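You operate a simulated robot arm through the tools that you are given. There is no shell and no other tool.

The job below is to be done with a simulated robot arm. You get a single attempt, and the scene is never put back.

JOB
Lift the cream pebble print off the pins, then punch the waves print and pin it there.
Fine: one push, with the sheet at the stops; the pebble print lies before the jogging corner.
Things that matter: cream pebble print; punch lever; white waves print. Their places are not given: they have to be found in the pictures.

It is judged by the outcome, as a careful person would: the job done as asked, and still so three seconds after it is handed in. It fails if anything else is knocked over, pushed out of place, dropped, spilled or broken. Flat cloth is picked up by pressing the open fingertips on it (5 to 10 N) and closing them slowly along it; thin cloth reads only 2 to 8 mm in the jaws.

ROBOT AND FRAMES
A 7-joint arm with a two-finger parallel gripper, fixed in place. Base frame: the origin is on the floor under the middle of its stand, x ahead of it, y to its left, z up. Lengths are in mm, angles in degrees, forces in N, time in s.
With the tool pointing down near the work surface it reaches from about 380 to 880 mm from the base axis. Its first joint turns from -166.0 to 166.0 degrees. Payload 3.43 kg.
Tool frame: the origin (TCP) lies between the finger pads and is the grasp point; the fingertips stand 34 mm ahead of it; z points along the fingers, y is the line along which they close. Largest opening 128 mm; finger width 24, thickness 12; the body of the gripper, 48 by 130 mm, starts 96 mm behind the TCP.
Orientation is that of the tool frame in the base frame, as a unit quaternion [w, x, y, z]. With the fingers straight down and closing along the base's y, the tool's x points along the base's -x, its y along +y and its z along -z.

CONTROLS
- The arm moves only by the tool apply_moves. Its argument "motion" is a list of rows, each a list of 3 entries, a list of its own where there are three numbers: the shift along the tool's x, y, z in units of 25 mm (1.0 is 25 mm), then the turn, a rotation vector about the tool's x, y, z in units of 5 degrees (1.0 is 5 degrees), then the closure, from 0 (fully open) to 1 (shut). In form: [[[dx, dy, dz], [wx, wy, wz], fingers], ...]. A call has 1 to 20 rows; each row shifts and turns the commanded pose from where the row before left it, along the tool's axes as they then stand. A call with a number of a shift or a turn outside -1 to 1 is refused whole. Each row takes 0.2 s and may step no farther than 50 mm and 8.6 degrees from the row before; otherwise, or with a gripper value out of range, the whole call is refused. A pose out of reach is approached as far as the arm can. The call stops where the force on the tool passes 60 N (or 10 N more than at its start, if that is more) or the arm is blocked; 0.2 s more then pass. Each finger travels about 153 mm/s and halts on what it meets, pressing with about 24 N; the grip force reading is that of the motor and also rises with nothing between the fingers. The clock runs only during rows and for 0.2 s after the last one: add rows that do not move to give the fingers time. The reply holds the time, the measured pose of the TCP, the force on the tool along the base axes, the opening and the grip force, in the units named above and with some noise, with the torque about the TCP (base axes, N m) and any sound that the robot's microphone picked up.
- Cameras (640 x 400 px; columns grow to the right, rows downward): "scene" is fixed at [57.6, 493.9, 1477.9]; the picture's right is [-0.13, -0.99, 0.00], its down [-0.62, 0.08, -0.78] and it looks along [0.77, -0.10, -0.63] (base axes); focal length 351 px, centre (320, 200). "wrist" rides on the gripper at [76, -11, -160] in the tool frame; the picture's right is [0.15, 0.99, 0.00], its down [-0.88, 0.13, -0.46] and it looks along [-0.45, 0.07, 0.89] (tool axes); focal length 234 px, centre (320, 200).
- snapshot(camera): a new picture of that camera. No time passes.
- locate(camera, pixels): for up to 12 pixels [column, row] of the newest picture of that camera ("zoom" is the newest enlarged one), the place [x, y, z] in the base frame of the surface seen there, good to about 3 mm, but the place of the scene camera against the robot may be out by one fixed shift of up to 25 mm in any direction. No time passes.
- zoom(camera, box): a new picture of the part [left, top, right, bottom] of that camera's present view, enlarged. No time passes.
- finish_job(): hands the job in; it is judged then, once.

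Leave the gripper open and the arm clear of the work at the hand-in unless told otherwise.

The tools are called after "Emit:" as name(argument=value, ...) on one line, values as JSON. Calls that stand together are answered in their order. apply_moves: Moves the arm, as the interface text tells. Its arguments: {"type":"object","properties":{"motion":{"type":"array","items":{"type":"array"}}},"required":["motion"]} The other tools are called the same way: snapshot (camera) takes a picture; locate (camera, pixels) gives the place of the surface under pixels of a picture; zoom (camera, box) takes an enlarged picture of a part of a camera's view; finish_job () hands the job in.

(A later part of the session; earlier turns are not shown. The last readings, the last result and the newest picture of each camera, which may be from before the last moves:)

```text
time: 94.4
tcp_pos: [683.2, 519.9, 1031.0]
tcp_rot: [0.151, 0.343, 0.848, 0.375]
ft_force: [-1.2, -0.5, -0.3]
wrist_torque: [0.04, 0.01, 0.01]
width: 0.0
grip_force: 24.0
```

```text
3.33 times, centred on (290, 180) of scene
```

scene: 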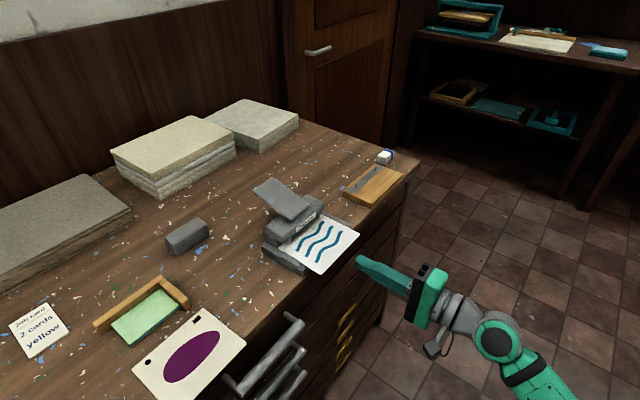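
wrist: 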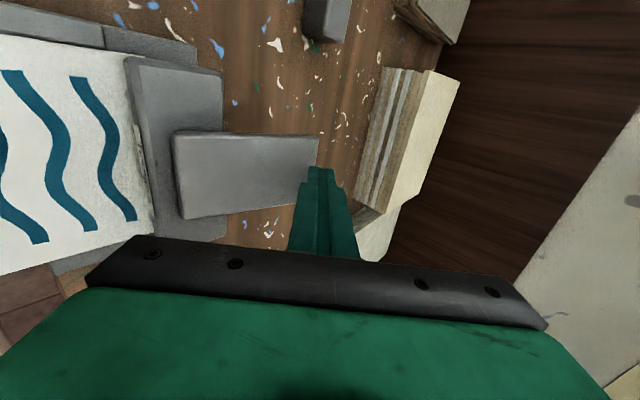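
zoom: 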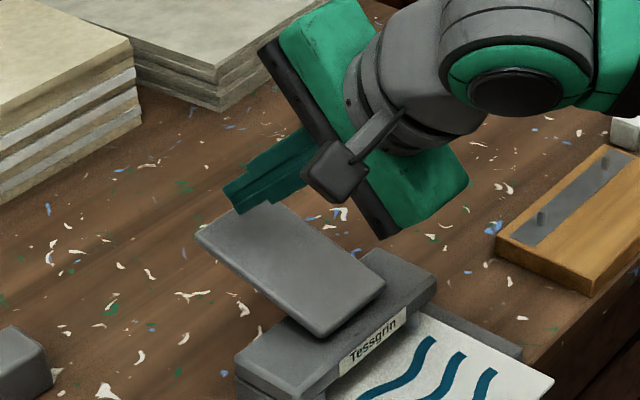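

The tip is right over the lever's rear end. I'll shift back 8 mm for a safer contact point and come down to just above the lever.

Emit:
apply_moves(motion=[[[0, -0.216, -0.236], [0, 0, 0], 1], [[0, -0.221, 0.203], [0, 0, 0], 1], [[0, -0.221, 0.203], [0, 0, 0], 1], [[0, 0, 0], [0, 0, 0], 1]])

Emit:
zoom(camera="wrist", box=[120, 60, 400, 240])

Emit:
zoom(camera="scene", box=[240, 140, 340, 230])

```text
time: 95.4
tcp_pos: [681.6, 513.7, 1014.6]
tcp_rot: [0.15, 0.344, 0.848, 0.374]
ft_force: [0.2, -0.4, 0.5]
wrist_torque: [0.01, 0.0, 0.03]
width: 0.0
grip_force: 24.0
```

```text
2.22 times, centred on (260, 150) of wrist
```

zoom: 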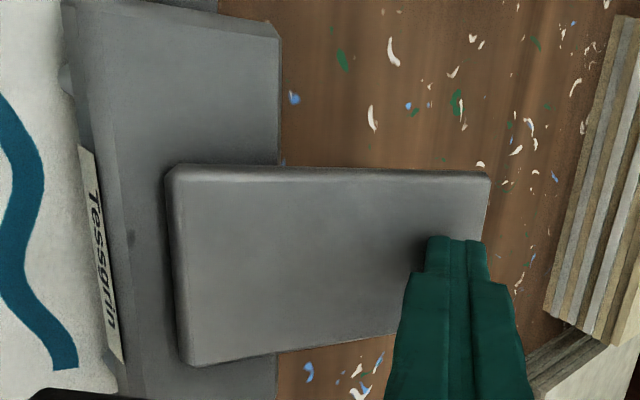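

```text
4.44 times, centred on (290, 185) of scene
```

zoom: 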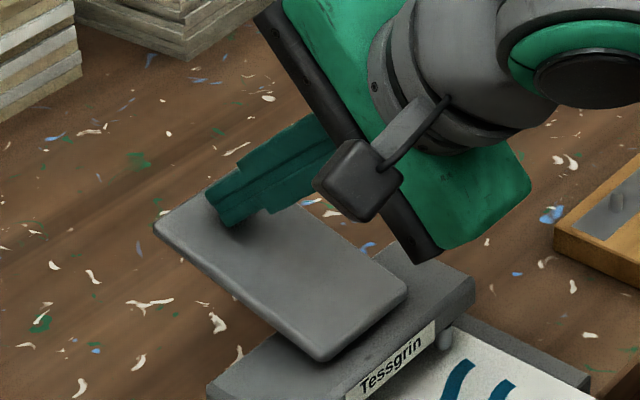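

The tip is centred on the lever, just above contact. I begin the single push: first 8 mm down, holding without release and reading the force.

Emit:
apply_moves(motion=[[[0, -0.059, 0.054], [0, 0, 0], 1], [[0, -0.059, 0.054], [0, 0, 0], 1], [[0, -0.059, 0.054], [0, 0, 0], 1], [[0, -0.059, 0.054], [0, 0, 0], 1]])

```text
time: 96.4
tcp_pos: [681.2, 514.0, 1005.8]
tcp_rot: [0.15, 0.343, 0.848, 0.374]
ft_force: [1.3, 1.4, 2.0]
wrist_torque: [0.09, -0.08, 0.03]
width: 0.0
grip_force: 24.4
```

Light contact, 2 N. Continuing the same push downward.

Emit:
apply_moves(motion=[[[0, -0.059, 0.054], [0, 0, 0], 1], [[0, -0.059, 0.054], [0, 0, 0], 1], [[0, -0.059, 0.054], [0, 0, 0], 1], [[0, -0.059, 0.054], [0, 0, 0], 1]])

```text
time: 97.4
tcp_pos: [680.8, 514.7, 996.1]
tcp_rot: [0.151, 0.342, 0.848, 0.374]
ft_force: [1.2, 1.9, 2.8]
wrist_torque: [0.09, -0.11, 0.05]
width: 0.2
grip_force: 24.4
```

Emit:
apply_moves(motion=[[[0, -0.059, 0.054], [0, 0, 0], 1], [[0, -0.059, 0.054], [0, 0, 0], 1], [[0, -0.059, 0.054], [0, 0, 0], 1]])

Emit:
zoom(camera="scene", box=[240, 140, 340, 230])

Emit:
zoom(camera="wrist", box=[120, 60, 400, 240])

```text
time: 98.2
tcp_pos: [681.0, 514.5, 991.5]
tcp_rot: [0.15, 0.343, 0.849, 0.374]
ft_force: [-0.9, 1.9, 5.4]
wrist_torque: [0.13, -0.04, 0.02]
width: 0.0
grip_force: 23.4
```

```text
4.44 times, centred on (290, 185) of scene
```

zoom: 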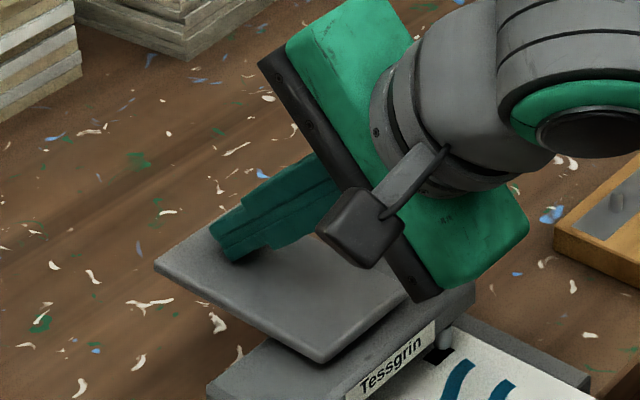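

```text
2.22 times, centred on (260, 150) of wrist
```

zoom: 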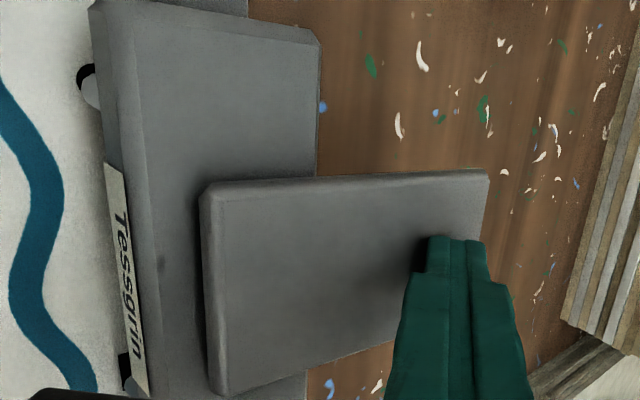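

The punch pins are down and black holes have appeared at both pins. The force is 5 N and rising; I'll continue the same push to the bottom of the stroke.

Emit:
apply_moves(motion=[[[0, -0.059, 0.054], [0, 0, 0], 1], [[0, -0.059, 0.054], [0, 0, 0], 1]])

```text
time: 98.8
tcp_pos: [681.3, 514.3, 991.6]
tcp_rot: [0.151, 0.343, 0.847, 0.377]
ft_force: [0.3, 0.7, 27.1]
wrist_torque: [0.37, -0.39, 0.03]
width: 0.0
grip_force: 23.6
```

Bottomed out: 27 N with no further travel. The stroke is complete. I'll lift straight off.

Emit:
apply_moves(motion=[[[0, 0.2, -0.183], [0, 0, 0], 1], [[0, 0.4, -0.366], [0, 0, 0], 1], [[0, 0.6, -0.55], [0, 0, 0], 1], [[0, 0.72, -0.66], [0, 0, 0], 1], [[0, 0.72, -0.66], [0, 0, 0], 1], [[0, 0.72, -0.66], [0, 0, 0], 1], [[0, 0, 0], [0, 0, 0], 1]])

Emit:
snapshot(camera="wrist")

Emit:
zoom(camera="wrist", box=[0, 20, 240, 230])

Emit:
zoom(camera="scene", box=[250, 165, 370, 285])

```text
time: 100.4
tcp_pos: [682.2, 515.3, 1099.2]
tcp_rot: [0.151, 0.342, 0.848, 0.374]
ft_force: [0.0, -0.4, -0.2]
wrist_torque: [0.02, 0.04, 0.02]
width: 0.0
grip_force: 23.7
```

```text
taken
```

wrist: 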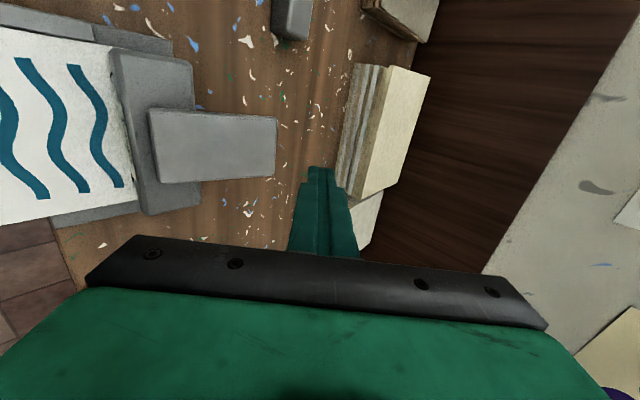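

```text
1.90 times, centred on (120, 125) of wrist
```

zoom: 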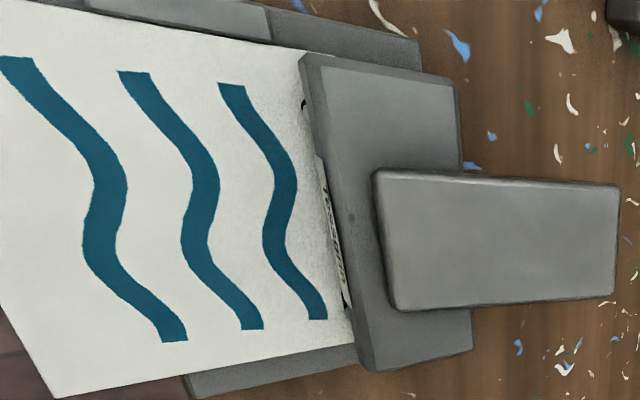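

```text
3.33 times, centred on (310, 225) of scene
```

zoom: 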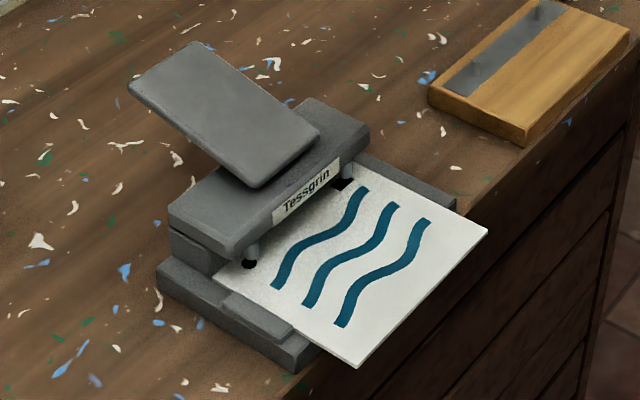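

Both holes are punched: dark marks at (250,264) and (343,184), and the lever has sprung back. Now I retrace: back toward the robot at z 1100, then pitch up to horizontal.

Emit:
apply_moves(motion=[[[0, -0.695, -0.758], [0, 0, 0], 1], [[0, -0.695, -0.758], [0, 0, 0], 1], [[0, -0.695, -0.758], [0, 0, 0], 1], [[0, -0.695, -0.758], [0, 0, 0], 1], [[0, -0.695, -0.758], [0, 0, 0], 1], [[0, -0.695, -0.758], [0, 0, 0], 1], [[0, -0.695, -0.758], [0, 0, 0], 1], [[0, -0.695, -0.758], [0, 0, 0], 1], [[0, -0.695, -0.758], [0, 0, 0], 1], [[0, -0.695, -0.758], [0, 0, 0], 1], [[0, 0, 0], [0, 0, 0], 1]])

Emit:
apply_moves(motion=[[[0, 0, 0], [-1, 0, 0], 1], [[0, 0, 0], [-1, 0, 0], 1], [[0, 0, 0], [-1, 0, 0], 1], [[0, 0, 0], [-1, 0, 0], 1], [[0, 0, 0], [-1, 0, 0], 1], [[0, 0, 0], [-1, 0, 0], 1], [[0, 0, 0], [-1, 0, 0], 1], [[0, 0, 0], [-1, 0, 0], 1], [[0, 0, 0], [0, 0, 0], 1]])

```text
time: 102.8
tcp_pos: [501.9, 331.3, 1100.2]
tcp_rot: [0.151, 0.343, 0.849, 0.374]
ft_force: [0.0, 1.2, 0.2]
wrist_torque: [0.04, -0.03, 0.0]
width: 0.0
grip_force: 23.8
```

```text
time: 104.8
tcp_pos: [502.9, 332.1, 1102.3]
tcp_rot: [0.243, 0.281, 0.699, 0.61]
ft_force: [0.5, -0.1, -0.1]
wrist_torque: [0.0, -0.01, 0.02]
width: 0.0
grip_force: 24.2
out of reach, approached as far as the arm can: row 5, 6, 7
```

Emit:
apply_moves(motion=[[[0, 0, 0], [-0.78, 0, 0], 1], [[0, 0, 0], [-0.78, 0, 0], 1], [[0, 0, 0], [0, 0, 0], 1]])

```text
time: 105.6
tcp_pos: [500.7, 332.7, 1102.7]
tcp_rot: [0.262, 0.264, 0.657, 0.656]
ft_force: [0.0, 0.0, 0.4]
wrist_torque: [0.01, -0.04, 0.01]
width: 0.1
grip_force: 23.6
```

Emit:
apply_moves(motion=[[[0, 0, 0], [0, -0.144, 0], 0.84], [[0, -1, 0], [0, 0, 0], 0.84], [[0, -1, 0], [0, 0, 0], 0.84], [[0, -1, 0], [0, 0, 0], 0.84], [[0, -1, 0], [0, 0, 0], 0.84], [[0, -1, 0], [0, 0, 0], 0.84], [[0, -1, 0], [0, 0, 0], 0.84], [[0, -1, 0], [0, 0, 0], 0.84], [[0, -0.96, 0], [0, 0, 0], 0.84], [[0, 0, 0], [0, 0, 0], 0.84], [[0, 0, 0], [0, 0, 0], 0.84]])

Emit:
zoom(camera="wrist", box=[260, 60, 380, 240])

Emit:
zoom(camera="scene", box=[260, 205, 340, 285])

```text
time: 108.0
tcp_pos: [500.4, 333.3, 904.9]
tcp_rot: [0.265, 0.268, 0.656, 0.654]
ft_force: [-0.1, -0.6, 0.1]
wrist_torque: [-0.02, 0.01, 0.04]
width: 20.5
grip_force: 0.1
```

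```text
2.22 times, centred on (320, 150) of wrist
```

zoom: 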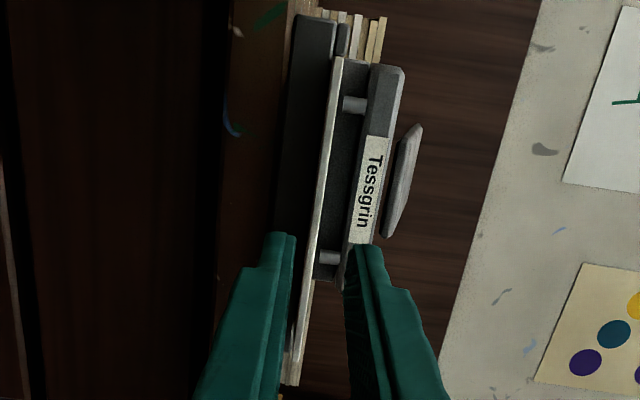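

```text
5.00 times, centred on (300, 245) of scene
```

zoom: 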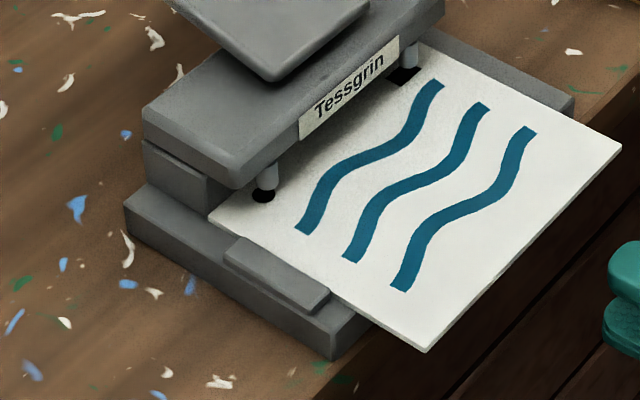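

Both holes are clear: a round one at (265,195) and a slot at (405,75). I'll advance, straddle the front edge and grip again.

Emit:
apply_moves(motion=[[[0, -0.07, 0], [0, 0, 0], 0.84], [[0, 0, 0.94], [0, 0, 0], 0.84], [[0, 0, 0.94], [0, 0, 0], 0.84], [[0, 0, 0.94], [0, 0, 0], 0.84], [[0, 0, 0], [0, 0, 0], 0.84], [[0, 0, 0], [0, 0, 0], 0.84]])

Emit:
zoom(camera="wrist", box=[260, 60, 380, 240])

```text
time: 109.4
tcp_pos: [550.1, 385.0, 902.3]
tcp_rot: [0.266, 0.267, 0.655, 0.655]
ft_force: [0.4, 0.3, -0.4]
wrist_torque: [0.01, 0.03, -0.02]
width: 20.6
grip_force: 0.1
```

```text
2.22 times, centred on (320, 150) of wrist
```

zoom: 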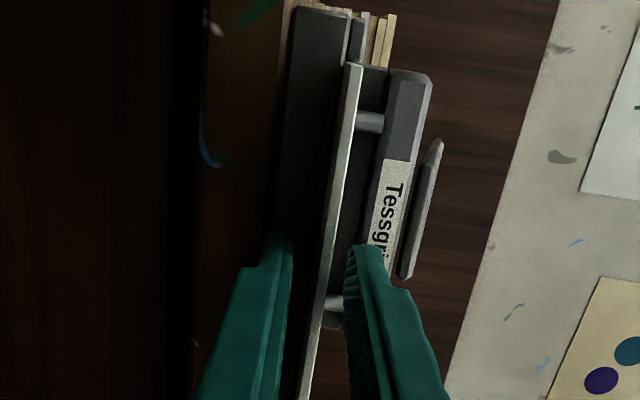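

Emit:
apply_moves(motion=[[[0, 0.02, 0], [0, 0, 0], 0.88], [[0, 0, 0], [0, 0, 0], 0.91], [[0, 0, 0], [0, 0, 0], 0.94], [[0, 0, 0], [0, 0, 0], 0.96], [[0, 0, 0], [0, 0, 0], 0.97], [[0, 0, 0], [0, 0, 0], 0.98], [[0, 0, 0], [0, 0, 0], 0.99], [[0, 0, 0], [0, 0, 0], 1], [[0, 0, 0], [0, 0, 0], 1], [[0, 0, 0], [0, 0, 0], 1]])

Emit:
zoom(camera="scene", box=[260, 205, 340, 285])

```text
time: 111.6
tcp_pos: [551.3, 384.3, 902.5]
tcp_rot: [0.266, 0.267, 0.655, 0.655]
ft_force: [-0.3, 0.0, 1.1]
wrist_torque: [0.01, -0.11, 0.02]
width: 2.8
grip_force: 24.4
```

```text
5.00 times, centred on (300, 245) of scene
```

zoom: 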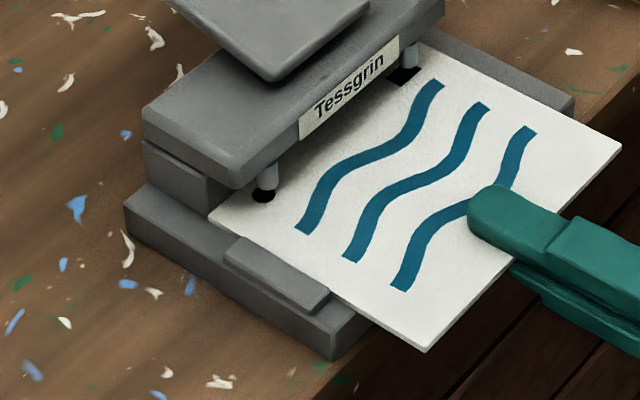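

Gripped at 2.8 mm without lifting. I'll raise 1 mm and draw it straight out of the mouth.

Emit:
apply_moves(motion=[[[0, 0.04, 0], [0, 0, 0], 1], [[-0.02, 0, -0.1], [0, 0, 0], 1], [[0, 0, -0.2], [0, 0, 0], 1], [[0, 0, -0.3], [0, 0, 0], 1], [[0, 0, 0], [0, 0, 0], 1]])

```text
time: 112.8
tcp_pos: [541.4, 372.4, 903.5]
tcp_rot: [0.266, 0.268, 0.655, 0.655]
ft_force: [0.1, 0.3, -0.2]
wrist_torque: [0.04, 0.02, -0.02]
width: 2.8
grip_force: 24.1
```

Emit:
apply_moves(motion=[[[0, 0, -0.4], [0, 0, 0], 1], [[0, 0, -0.6], [0, 0, 0], 1], [[0, 0, -0.8], [0, 0, 0], 1], [[0, 0, 0], [0, 0, 0], 1]])

Emit:
zoom(camera="scene", box=[260, 205, 380, 295])

```text
time: 113.8
tcp_pos: [507.5, 339.7, 903.2]
tcp_rot: [0.265, 0.268, 0.656, 0.654]
ft_force: [0.7, -0.1, -0.6]
wrist_torque: [0.0, 0.02, -0.02]
width: 2.6
grip_force: 24.5
```

```text
4.44 times, centred on (320, 250) of scene
```

zoom: 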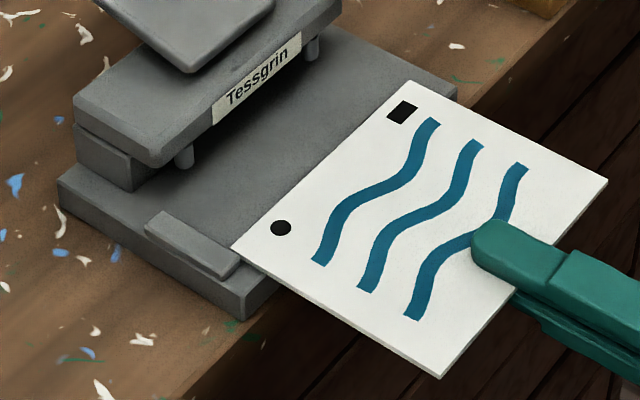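

Clean extraction: the waves sheet has a round hole at left-rear (282,227) and a slot at right-rear (402,112), the same as the pebble print. I'll measure them against the TCP for alignment.

Emit:
locate(camera="zoom", pixels=[[282, 216], [282, 238], [270, 227], [294, 227], [402, 99], [402, 126], [386, 112], [420, 112], [232, 246], [412, 82], [606, 182], [442, 375]])

```text
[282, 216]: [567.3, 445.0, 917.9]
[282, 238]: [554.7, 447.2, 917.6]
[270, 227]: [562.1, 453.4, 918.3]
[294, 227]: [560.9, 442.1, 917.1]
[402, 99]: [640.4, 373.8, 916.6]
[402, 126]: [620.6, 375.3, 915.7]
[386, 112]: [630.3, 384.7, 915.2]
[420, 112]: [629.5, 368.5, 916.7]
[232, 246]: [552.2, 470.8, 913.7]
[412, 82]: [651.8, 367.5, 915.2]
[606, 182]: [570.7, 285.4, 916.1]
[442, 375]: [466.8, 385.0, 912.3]
```

Relative to the TCP, the waves holes sit about 5 mm in x and −1 mm in y further than the pebble's did. So the target TCP over the pins is about (739,193). I'll raise, carry right along the bench front, and then go forward to hover at z≈960.

Emit:
apply_moves(motion=[[[0, 0.6, 0], [0, 0, 0], 1], [[0, 0.85, 0], [0, 0, 0], 1], [[0, 0.85, 0], [0, 0, 0], 1], [[-0.975, 0, 0], [0, 0, 0], 1], [[-0.975, 0, 0], [0, 0, 0], 1], [[-0.975, 0, 0], [0, 0, 0], 1], [[-0.975, 0, 0], [0, 0, 0], 1], [[-0.975, 0, 0], [0, 0, 0], 1], [[-0.975, 0, 0], [0, 0, 0], 1], [[-0.975, 0, 0], [0, 0, 0], 1], [[-0.975, 0, 0.3], [0, 0, 0], 1], [[-0.975, 0, 0.6], [0, 0, 0], 1], [[-0.975, 0, 0.6], [0, 0, 0], 1], [[-0.975, 0, 0.5], [0, 0, 0], 1], [[0, 0, 0.29], [0, 0, 0], 1], [[0, 0, 0], [0, 0, 0], 1], [[0, 0, 0], [0, 0, 0], 1]])

Emit:
zoom(camera="scene", box=[320, 120, 480, 250])

```text
time: 117.4
tcp_pos: [740.0, 192.9, 961.7]
tcp_rot: [0.266, 0.267, 0.656, 0.654]
ft_force: [0.8, -0.2, 0.1]
wrist_torque: [-0.02, 0.03, 0.03]
width: 2.8
grip_force: 23.9
```

```text
3.08 times, centred on (400, 185) of scene
```

zoom: 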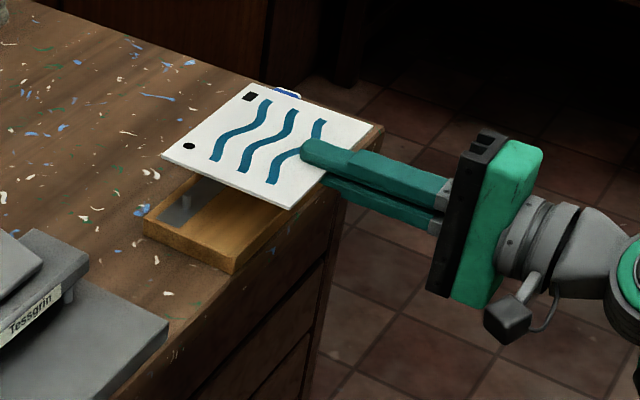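

Hovering over the bar. I'll lower to the same height as my reference picture of the pebble print (z≈925, still clear of the pins) and compare the hole pixels (reference: round (186,180), slot (246,129)).

Emit:
apply_moves(motion=[[[0, -0.5, 0], [0, 0, 0], 1], [[0, -0.5, 0], [0, 0, 0], 1], [[0, -0.45, 0], [0, 0, 0], 1], [[0, 0, 0], [0, 0, 0], 1], [[0, 0, 0], [0, 0, 0], 1]])

Emit:
zoom(camera="scene", box=[320, 120, 480, 250])

Emit:
zoom(camera="scene", box=[350, 150, 410, 200])

```text
time: 118.6
tcp_pos: [742.0, 193.6, 924.0]
tcp_rot: [0.266, 0.268, 0.655, 0.654]
ft_force: [1.2, -0.1, -0.3]
wrist_torque: [-0.06, -0.02, -0.03]
width: 2.7
grip_force: 23.9
```

```text
3.08 times, centred on (400, 185) of scene
```

zoom: 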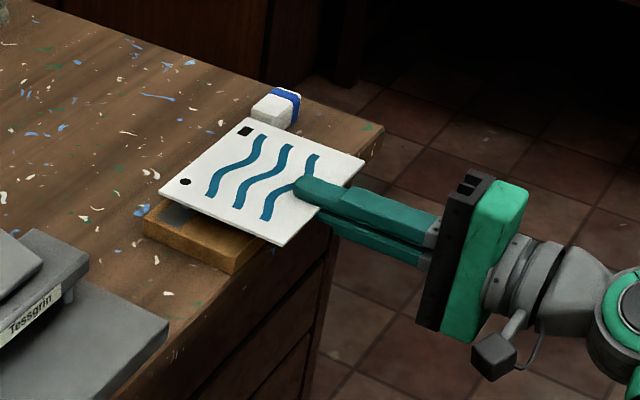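

```text
8.00 times, centred on (380, 175) of scene
```

zoom: 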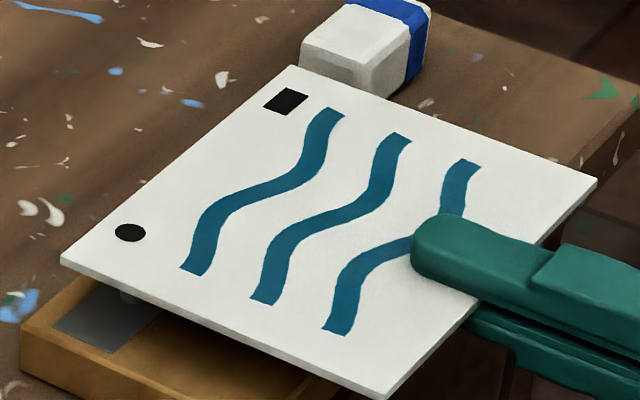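

The holes are within about 1–1.5 mm of the reference. For a precise comparison I want a close look at the bare pins, so I'll back the sheet off 140 mm at the same height, zoom on the pins, then return.

Emit:
apply_moves(motion=[[[0, 0.2, -0.4], [0, 0, 0], 1], [[0, 0, -0.8], [0, 0, 0], 1], [[0, 0, -0.8], [0, 0, 0], 1], [[0, 0, -0.9], [0, 0, 0], 1], [[0, 0, -0.9], [0, 0, 0], 1], [[0, 0, -0.9], [0, 0, 0], 1], [[0, 0, -0.9], [0, 0, 0], 1], [[0, 0, 0], [0, 0, 0], 1]])

Emit:
zoom(camera="scene", box=[350, 150, 410, 200])

```text
time: 120.4
tcp_pos: [642.4, 94.5, 929.0]
tcp_rot: [0.264, 0.267, 0.656, 0.655]
ft_force: [-0.6, -0.4, -0.3]
wrist_torque: [-0.03, 0.01, 0.04]
width: 2.6
grip_force: 24.1
```

```text
8.00 times, centred on (380, 175) of scene
```

zoom: 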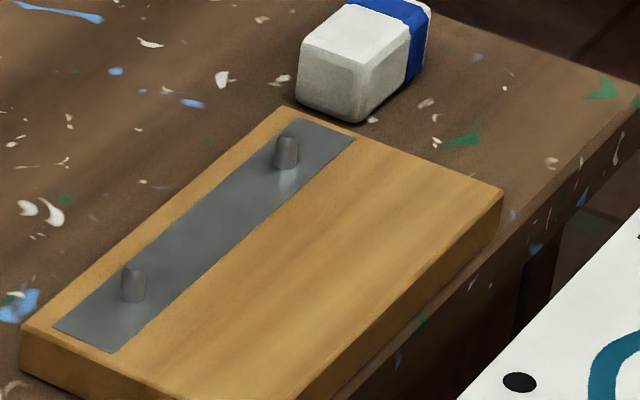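

Emit:
zoom(camera="scene", box=[348, 178, 366, 192])

Emit:
locate(camera="zoom", pixels=[[290, 160], [310, 140], [310, 160], [330, 160], [310, 200], [310, 240], [250, 240], [370, 240], [310, 280], [200, 200], [310, 120], [320, 180]])

Emit:
zoom(camera="scene", box=[367, 162, 385, 176])

Emit:
locate(camera="zoom", pixels=[[290, 160], [310, 140], [310, 160], [330, 160], [310, 200], [310, 240], [250, 240], [370, 240], [310, 280], [200, 200], [310, 120], [320, 180]])

```text
16.00 times, centred on (357, 185) of scene
```

zoom: 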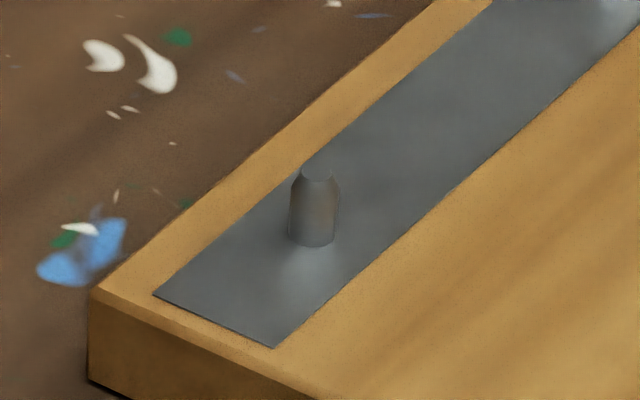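

```text
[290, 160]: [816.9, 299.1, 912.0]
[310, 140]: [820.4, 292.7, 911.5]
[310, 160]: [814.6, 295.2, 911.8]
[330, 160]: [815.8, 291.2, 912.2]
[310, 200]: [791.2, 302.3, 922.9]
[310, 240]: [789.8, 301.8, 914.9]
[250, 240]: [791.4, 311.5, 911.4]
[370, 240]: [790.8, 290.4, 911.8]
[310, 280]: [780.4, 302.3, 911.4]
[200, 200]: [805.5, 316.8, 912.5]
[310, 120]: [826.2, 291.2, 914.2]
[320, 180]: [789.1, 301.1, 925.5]
```

```text
16.00 times, centred on (376, 169) of scene
```

zoom: 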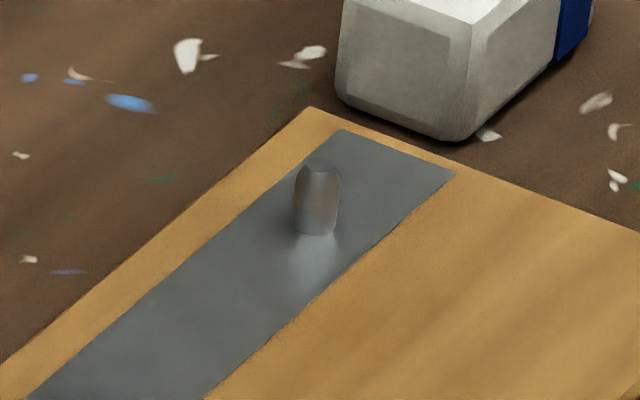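

```text
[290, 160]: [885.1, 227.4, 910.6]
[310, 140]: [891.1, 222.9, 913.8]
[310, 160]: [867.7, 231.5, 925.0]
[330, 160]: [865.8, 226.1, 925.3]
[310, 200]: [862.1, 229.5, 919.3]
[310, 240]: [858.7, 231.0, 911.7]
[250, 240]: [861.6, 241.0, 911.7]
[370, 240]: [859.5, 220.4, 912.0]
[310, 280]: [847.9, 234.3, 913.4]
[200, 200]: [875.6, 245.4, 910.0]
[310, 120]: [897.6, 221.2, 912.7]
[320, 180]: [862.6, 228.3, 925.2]
```

Pins in the scene frame: the round-hole pin axis is at about (792.4,300.2) and the slot pin at about (865.7,228.5). They are 8 mm wide with chamfered tops at z 925 (scene), and the holes are about 10 mm. I'll return over the pins and measure the hole rims the same way.

Emit:
apply_moves(motion=[[[0, 0, 0.9], [0, 0, 0], 1], [[0, 0, 0.9], [0, 0, 0], 1], [[0, 0, 0.9], [0, 0, 0], 1], [[0, 0, 0.9], [0, 0, 0], 1], [[0, 0, 0.8], [0, 0, 0], 1], [[0, 0, 0.8], [0, 0, 0], 1], [[0, -0.2, 0.4], [0, 0, 0], 1], [[0, 0, 0], [0, 0, 0], 1], [[0, 0, 0], [0, 0, 0], 1]])

Emit:
zoom(camera="scene", box=[348, 171, 366, 185])

```text
time: 122.4
tcp_pos: [739.9, 191.1, 922.7]
tcp_rot: [0.266, 0.268, 0.656, 0.654]
ft_force: [0.3, 0.6, -1.2]
wrist_torque: [0.0, 0.03, 0.04]
width: 2.5
grip_force: 24.1
```

```text
16.00 times, centred on (357, 178) of scene
```

zoom: 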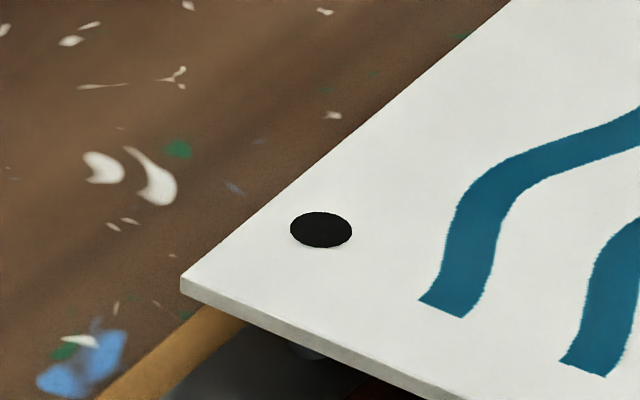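

Emit:
locate(camera="zoom", pixels=[[321, 230], [280, 230], [362, 230], [321, 205], [321, 255], [300, 245], [342, 215], [300, 215], [342, 245], [321, 190], [321, 270], [400, 230]])

Emit:
zoom(camera="scene", box=[367, 155, 385, 169])

Emit:
locate(camera="zoom", pixels=[[320, 210], [280, 210], [360, 210], [320, 180], [320, 240], [300, 245], [340, 180], [300, 190], [340, 235], [320, 260], [400, 230], [250, 230]])

```text
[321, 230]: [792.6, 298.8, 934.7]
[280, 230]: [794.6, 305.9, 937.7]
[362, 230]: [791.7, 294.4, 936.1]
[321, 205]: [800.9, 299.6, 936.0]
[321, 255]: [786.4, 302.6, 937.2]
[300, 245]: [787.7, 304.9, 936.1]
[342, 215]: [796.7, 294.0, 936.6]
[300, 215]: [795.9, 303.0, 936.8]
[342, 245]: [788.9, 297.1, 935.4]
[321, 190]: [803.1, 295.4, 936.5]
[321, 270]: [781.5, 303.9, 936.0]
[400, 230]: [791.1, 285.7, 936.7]
```

```text
16.00 times, centred on (376, 162) of scene
```

zoom: 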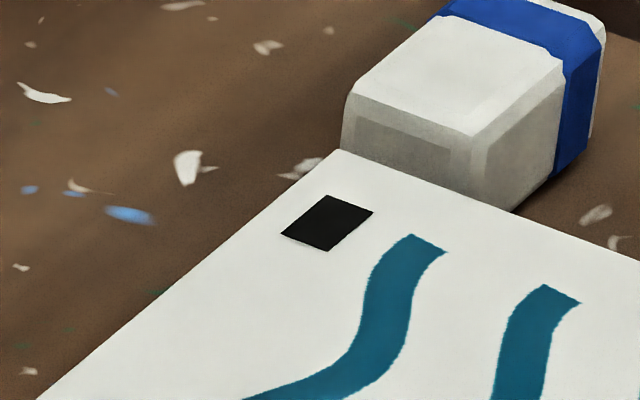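

```text
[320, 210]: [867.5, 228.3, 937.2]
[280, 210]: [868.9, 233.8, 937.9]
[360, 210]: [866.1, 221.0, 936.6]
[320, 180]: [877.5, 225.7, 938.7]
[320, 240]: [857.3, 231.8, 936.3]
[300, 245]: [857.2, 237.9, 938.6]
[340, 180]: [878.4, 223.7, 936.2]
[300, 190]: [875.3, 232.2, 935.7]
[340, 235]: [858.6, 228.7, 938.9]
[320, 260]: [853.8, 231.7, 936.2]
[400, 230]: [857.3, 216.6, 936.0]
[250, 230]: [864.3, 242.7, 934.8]
```

Comparison: the round hole centre (792.7,300.0) is right over its pin (792.4,300.2). The slot (863.7,228.8) is within 1–2 mm of its pin, with its long side along the bar. I'll add a tiny yaw of 0.4° with compensation and lower to just above the pin tops.

Emit:
apply_moves(motion=[[[-0.018, 0, 0.016], [0, 0.08, 0], 1], [[0, -0.1, 0], [0, 0, 0], 1], [[0, -0.08, 0], [0, 0, 0], 1], [[0, 0, 0], [0, 0, 0], 1], [[0, 0, 0], [0, 0, 0], 1]])

Emit:
zoom(camera="scene", box=[350, 150, 410, 200])

Emit:
zoom(camera="scene", box=[348, 174, 366, 188])

Emit:
locate(camera="zoom", pixels=[[280, 210], [362, 210], [321, 185], [321, 235], [300, 225], [342, 195], [300, 195], [342, 225], [321, 170], [321, 250], [400, 210], [240, 210]])

```text
time: 123.6
tcp_pos: [739.6, 191.0, 918.7]
tcp_rot: [0.263, 0.266, 0.657, 0.655]
ft_force: [-0.3, -0.3, -0.5]
wrist_torque: [0.01, -0.02, -0.01]
width: 2.7
grip_force: 24.2
```

```text
8.00 times, centred on (380, 175) of scene
```

zoom: 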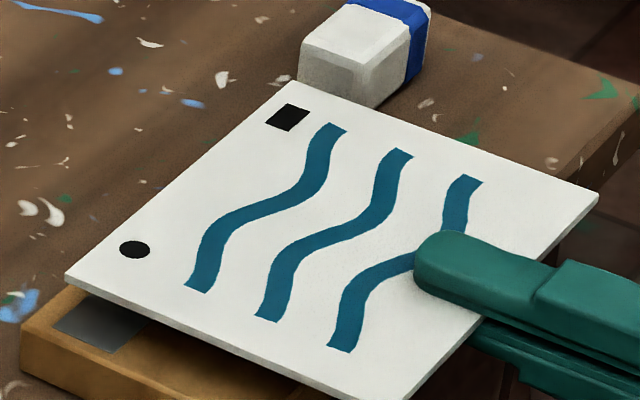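

```text
16.00 times, centred on (357, 181) of scene
```

zoom: 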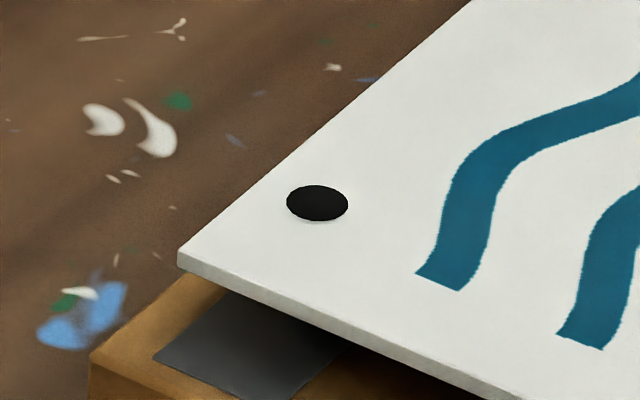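

```text
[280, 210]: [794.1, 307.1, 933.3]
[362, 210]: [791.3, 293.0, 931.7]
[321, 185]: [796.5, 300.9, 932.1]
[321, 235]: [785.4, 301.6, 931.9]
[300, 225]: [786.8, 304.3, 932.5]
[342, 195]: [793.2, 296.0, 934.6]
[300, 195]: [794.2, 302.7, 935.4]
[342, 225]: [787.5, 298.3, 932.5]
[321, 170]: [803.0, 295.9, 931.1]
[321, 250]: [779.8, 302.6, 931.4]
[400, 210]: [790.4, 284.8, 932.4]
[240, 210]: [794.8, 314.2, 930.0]
```

Emit:
zoom(camera="scene", box=[367, 157, 385, 171])

Emit:
locate(camera="zoom", pixels=[[280, 210], [360, 210], [320, 180], [320, 240], [300, 245], [340, 175], [300, 190], [340, 230], [290, 240], [350, 180], [370, 240], [270, 180]])

```text
16.00 times, centred on (376, 164) of scene
```

zoom: 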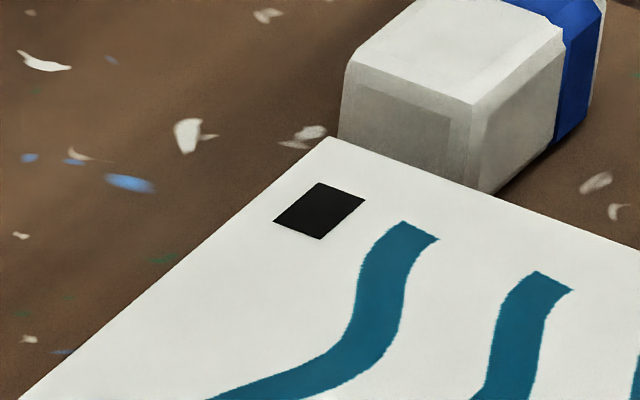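

```text
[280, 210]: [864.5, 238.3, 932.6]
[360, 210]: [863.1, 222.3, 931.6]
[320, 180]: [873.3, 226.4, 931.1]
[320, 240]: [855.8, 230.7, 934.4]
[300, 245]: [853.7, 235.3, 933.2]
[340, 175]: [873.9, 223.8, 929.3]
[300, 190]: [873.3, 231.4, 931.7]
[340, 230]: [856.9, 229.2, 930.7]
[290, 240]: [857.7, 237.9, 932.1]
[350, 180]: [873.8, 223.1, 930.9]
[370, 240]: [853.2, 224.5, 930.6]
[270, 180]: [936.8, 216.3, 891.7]
```

Both holes are within about 1 mm of the pin axes. I'll nudge back 0.3 mm and begin lowering onto the pins, watching the force.

Emit:
apply_moves(motion=[[[0, -0.06, -0.012], [0, 0, 0], 1], [[0, -0.06, 0], [0, 0, 0], 1], [[0, -0.06, 0], [0, 0, 0], 1], [[0, -0.04, 0], [0, 0, 0], 1], [[0, 0, 0], [0, 0, 0], 1]])

Emit:
zoom(camera="scene", box=[350, 150, 410, 200])

```text
time: 124.8
tcp_pos: [742.0, 191.8, 914.4]
tcp_rot: [0.263, 0.265, 0.657, 0.655]
ft_force: [0.5, 0.4, -0.3]
wrist_torque: [0.0, 0.03, -0.01]
width: 2.7
grip_force: 24.1
```

```text
8.00 times, centred on (380, 175) of scene
```

zoom: 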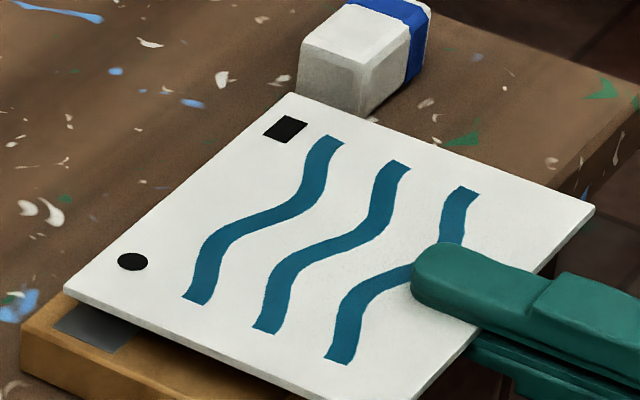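

No contact force yet, and projecting the pin tops (134,266) and (288,134) puts the holes within about 1 mm of the axes. I'll lower further.

Emit:
apply_moves(motion=[[[0, -0.04, 0], [0, 0, 0], 1], [[0, -0.04, 0], [0, 0, 0], 1], [[0, 0, 0], [0, 0, 0], 1]])

Emit:
zoom(camera="scene", box=[350, 150, 410, 200])

```text
time: 125.6
tcp_pos: [740.4, 192.4, 912.4]
tcp_rot: [0.264, 0.265, 0.657, 0.655]
ft_force: [0.7, -0.2, 0.0]
wrist_torque: [0.01, 0.03, 0.02]
width: 2.7
grip_force: 24.0
```

```text
8.00 times, centred on (380, 175) of scene
```

zoom: 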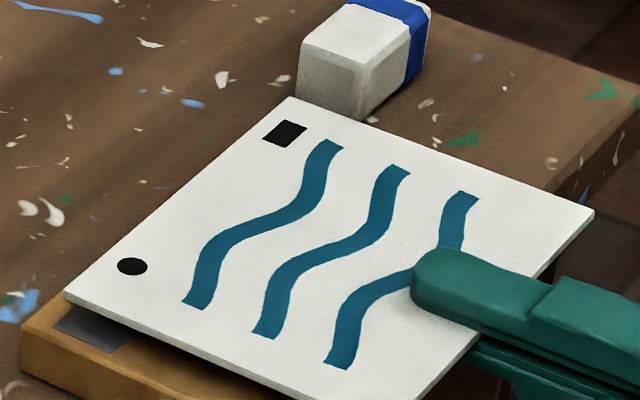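

The pins have not quite emerged. The holes sit about 0.8 mm too far in +y compared with the pin tops, so I'll nudge that out and lower 1.5 mm more.

Emit:
apply_moves(motion=[[[-0.022, 0, -0.023], [0, 0, 0], 1], [[0, -0.03, 0], [0, 0, 0], 1], [[0, -0.03, 0], [0, 0, 0], 1], [[0, 0, 0], [0, 0, 0], 1]])

Emit:
zoom(camera="scene", box=[348, 174, 366, 188])

Emit:
zoom(camera="scene", box=[367, 157, 385, 171])

```text
time: 126.6
tcp_pos: [741.2, 189.9, 910.3]
tcp_rot: [0.263, 0.265, 0.657, 0.655]
ft_force: [-1.2, -0.1, -0.6]
wrist_torque: [-0.01, 0.0, -0.01]
width: 2.5
grip_force: 24.0
```

```text
16.00 times, centred on (357, 181) of scene
```

zoom: 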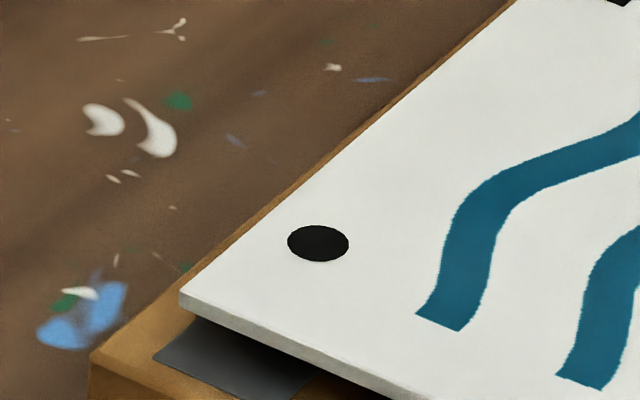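

```text
16.00 times, centred on (376, 164) of scene
```

zoom: 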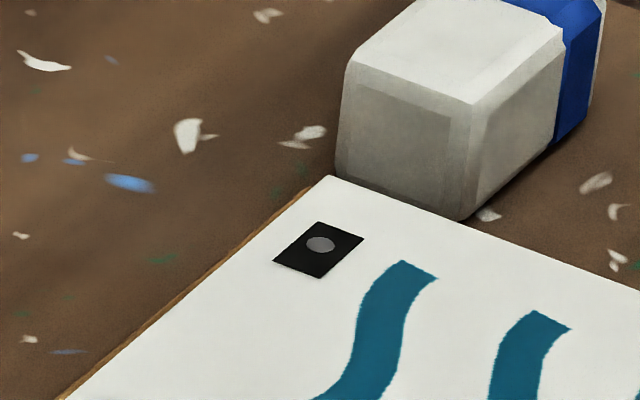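

The slot pin's tip has emerged, at (320,243) inside a slot centred at (319,250), and the round pin is about to. Both show the sheet should move about 1.5 mm in +x. I'll nudge that before lowering further.

Emit:
apply_moves(motion=[[[-0.042, 0, 0.042], [0, 0, 0], 1], [[0, -0.02, 0], [0, 0, 0], 1], [[0, 0, 0], [0, 0, 0], 1], [[0, 0, 0], [0, 0, 0], 1]])

Emit:
zoom(camera="scene", box=[348, 174, 366, 188])

Emit:
zoom(camera="scene", box=[367, 157, 385, 171])

```text
time: 127.6
tcp_pos: [741.1, 191.2, 909.7]
tcp_rot: [0.263, 0.265, 0.656, 0.655]
ft_force: [0.1, 0.1, -0.3]
wrist_torque: [0.01, 0.02, -0.01]
width: 2.7
grip_force: 24.0
```

```text
16.00 times, centred on (357, 181) of scene
```

zoom: 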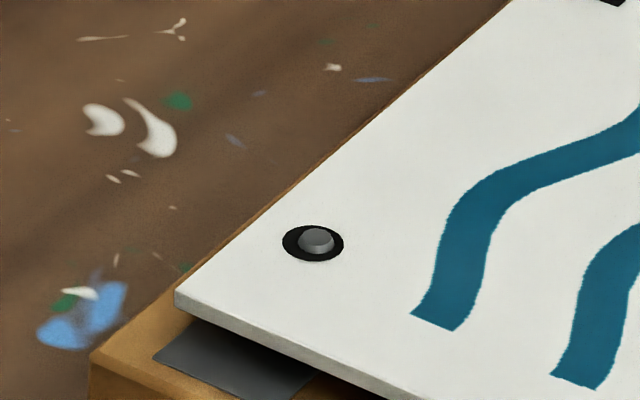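

```text
16.00 times, centred on (376, 164) of scene
```

zoom: 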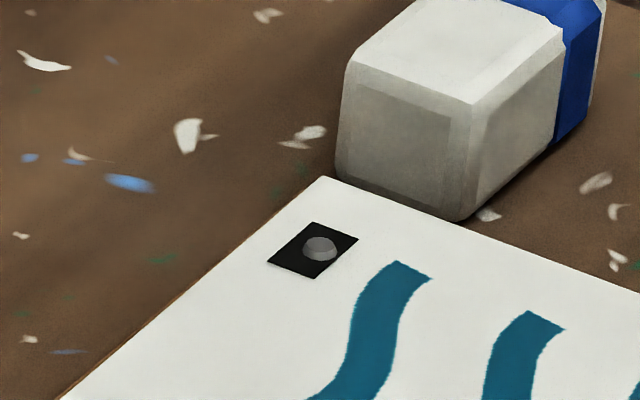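

Both pins now show through their holes, well centred. I'll lower the sheet down the pins in small steps.

Emit:
apply_moves(motion=[[[0, -0.04, 0], [0, 0, 0], 1], [[0, -0.04, 0], [0, 0, 0], 1], [[0, 0, 0], [0, 0, 0], 1]])

Emit:
zoom(camera="scene", box=[350, 150, 410, 200])

```text
time: 128.4
tcp_pos: [742.5, 191.2, 907.9]
tcp_rot: [0.263, 0.266, 0.657, 0.655]
ft_force: [-0.2, -0.3, -1.1]
wrist_torque: [-0.03, 0.02, -0.03]
width: 2.7
grip_force: 23.7
```

```text
8.00 times, centred on (380, 175) of scene
```

zoom: 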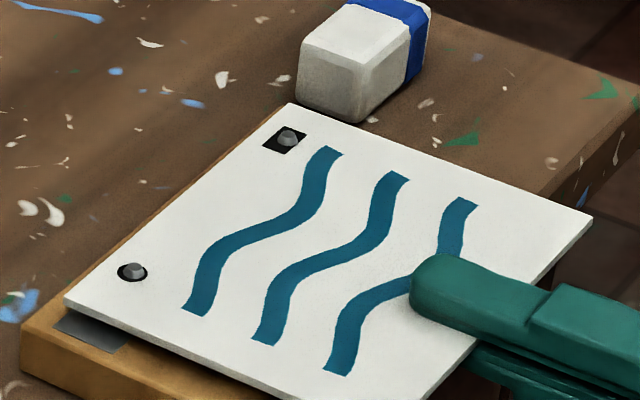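

Emit:
apply_moves(motion=[[[0, -0.04, 0], [0, 0, 0], 1], [[0, -0.04, 0], [0, 0, 0], 1], [[0, -0.04, 0], [0, 0, 0], 1], [[0, 0, 0], [0, 0, 0], 1]])

Emit:
zoom(camera="scene", box=[350, 150, 410, 200])

```text
time: 129.4
tcp_pos: [742.1, 191.1, 904.5]
tcp_rot: [0.264, 0.266, 0.656, 0.655]
ft_force: [-0.5, -0.1, -1.4]
wrist_torque: [0.01, 0.0, -0.04]
width: 2.4
grip_force: 23.5
```

```text
8.00 times, centred on (380, 175) of scene
```

zoom: 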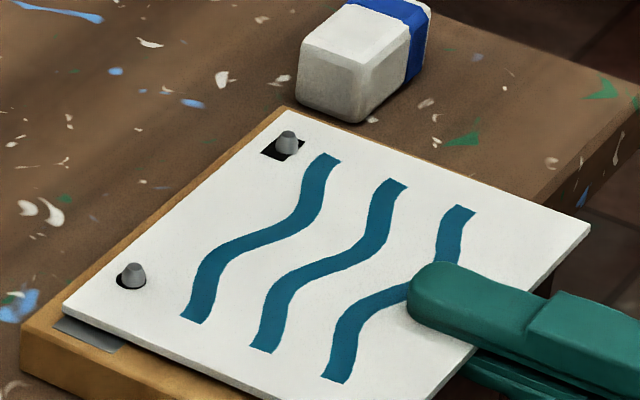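

Emit:
apply_moves(motion=[[[0, -0.04, 0], [0, 0, 0], 1], [[0, 0, 0], [0, 0, 0], 1], [[0, 0, 0], [0, 0, 0], 1]])

```text
time: 130.2
tcp_pos: [742.9, 191.8, 904.3]
tcp_rot: [0.263, 0.266, 0.657, 0.655]
ft_force: [0.2, 0.1, 0.1]
wrist_torque: [-0.01, 0.03, -0.01]
width: 2.5
grip_force: 24.2
```

Emit:
apply_moves(motion=[[[0, -0.03, 0], [0, 0, 0], 1], [[0, 0, 0], [0, 0, 0], 1], [[0, 0, 0], [0, 0, 0], 1]])

```text
time: 131.0
tcp_pos: [742.4, 190.2, 904.7]
tcp_rot: [0.263, 0.265, 0.657, 0.654]
ft_force: [-0.1, 0.3, 0.1]
wrist_torque: [-0.03, 0.02, 0.01]
width: 2.5
grip_force: 23.8
```

Emit:
apply_moves(motion=[[[0, -0.03, 0], [0, 0, 0], 1], [[0, 0, 0], [0, 0, 0], 1], [[0, 0, 0], [0, 0, 0], 1]])

```text
time: 131.8
tcp_pos: [742.8, 192.0, 902.0]
tcp_rot: [0.264, 0.265, 0.657, 0.655]
ft_force: [0.7, 0.4, 0.3]
wrist_torque: [-0.01, -0.03, 0.01]
width: 2.7
grip_force: 24.0
```

Emit:
apply_moves(motion=[[[0, -0.025, 0], [0, 0, 0], 1], [[0, 0, 0], [0, 0, 0], 1], [[0, 0, 0], [0, 0, 0], 1]])

Emit:
zoom(camera="wrist", box=[290, 60, 370, 200])

```text
time: 132.6
tcp_pos: [742.9, 191.1, 902.1]
tcp_rot: [0.264, 0.264, 0.656, 0.656]
ft_force: [-0.5, -0.6, 2.2]
wrist_torque: [0.09, -0.17, 0.0]
width: 2.6
grip_force: 23.7
```

```text
2.86 times, centred on (330, 130) of wrist
```

zoom: 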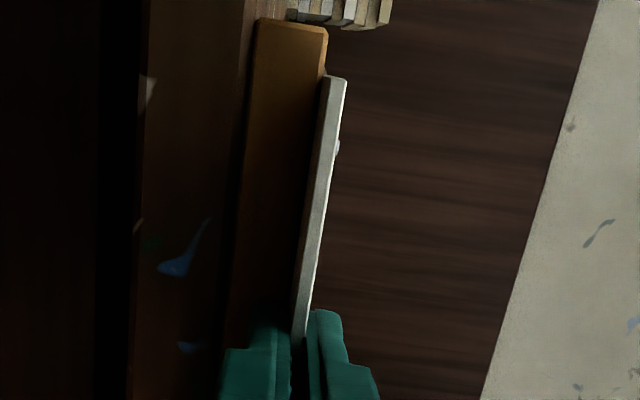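

Contact: 2.2 N up, so the sheet is down on the bar. I'll release slowly and check.

Emit:
apply_moves(motion=[[[0, 0, 0], [0, 0, 0], 0.98], [[0, 0, 0], [0, 0, 0], 0.96], [[0, 0, 0], [0, 0, 0], 0.93], [[0, 0, 0], [0, 0, 0], 0.905], [[0, 0, 0], [0, 0, 0], 0.905]])

Emit:
zoom(camera="wrist", box=[290, 60, 370, 200])

Emit:
zoom(camera="scene", box=[350, 150, 410, 200])

```text
time: 133.8
tcp_pos: [743.3, 191.7, 901.8]
tcp_rot: [0.264, 0.266, 0.656, 0.655]
ft_force: [-1.2, 0.5, -0.7]
wrist_torque: [0.01, 0.02, -0.03]
width: 12.2
grip_force: 0.0
```

```text
2.86 times, centred on (330, 130) of wrist
```

zoom: 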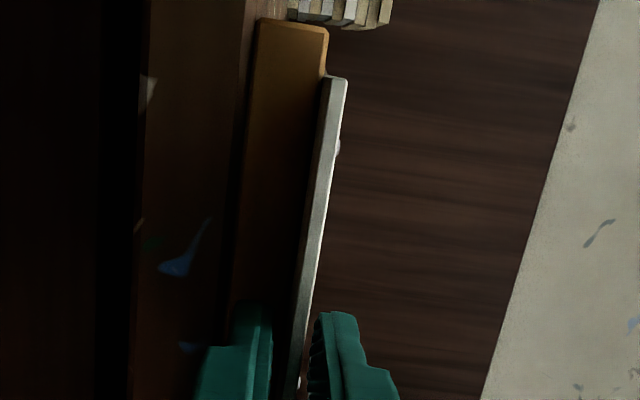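

```text
8.00 times, centred on (380, 175) of scene
```

zoom: 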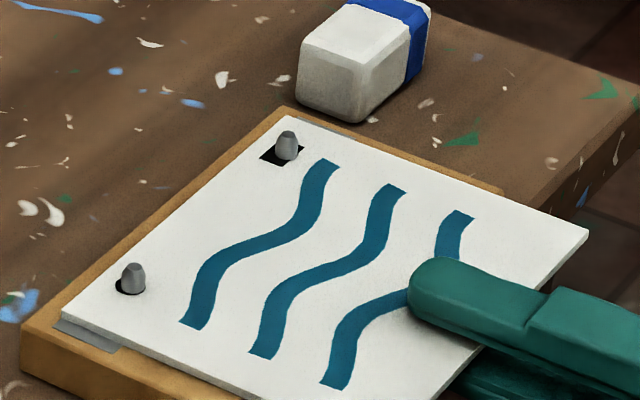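

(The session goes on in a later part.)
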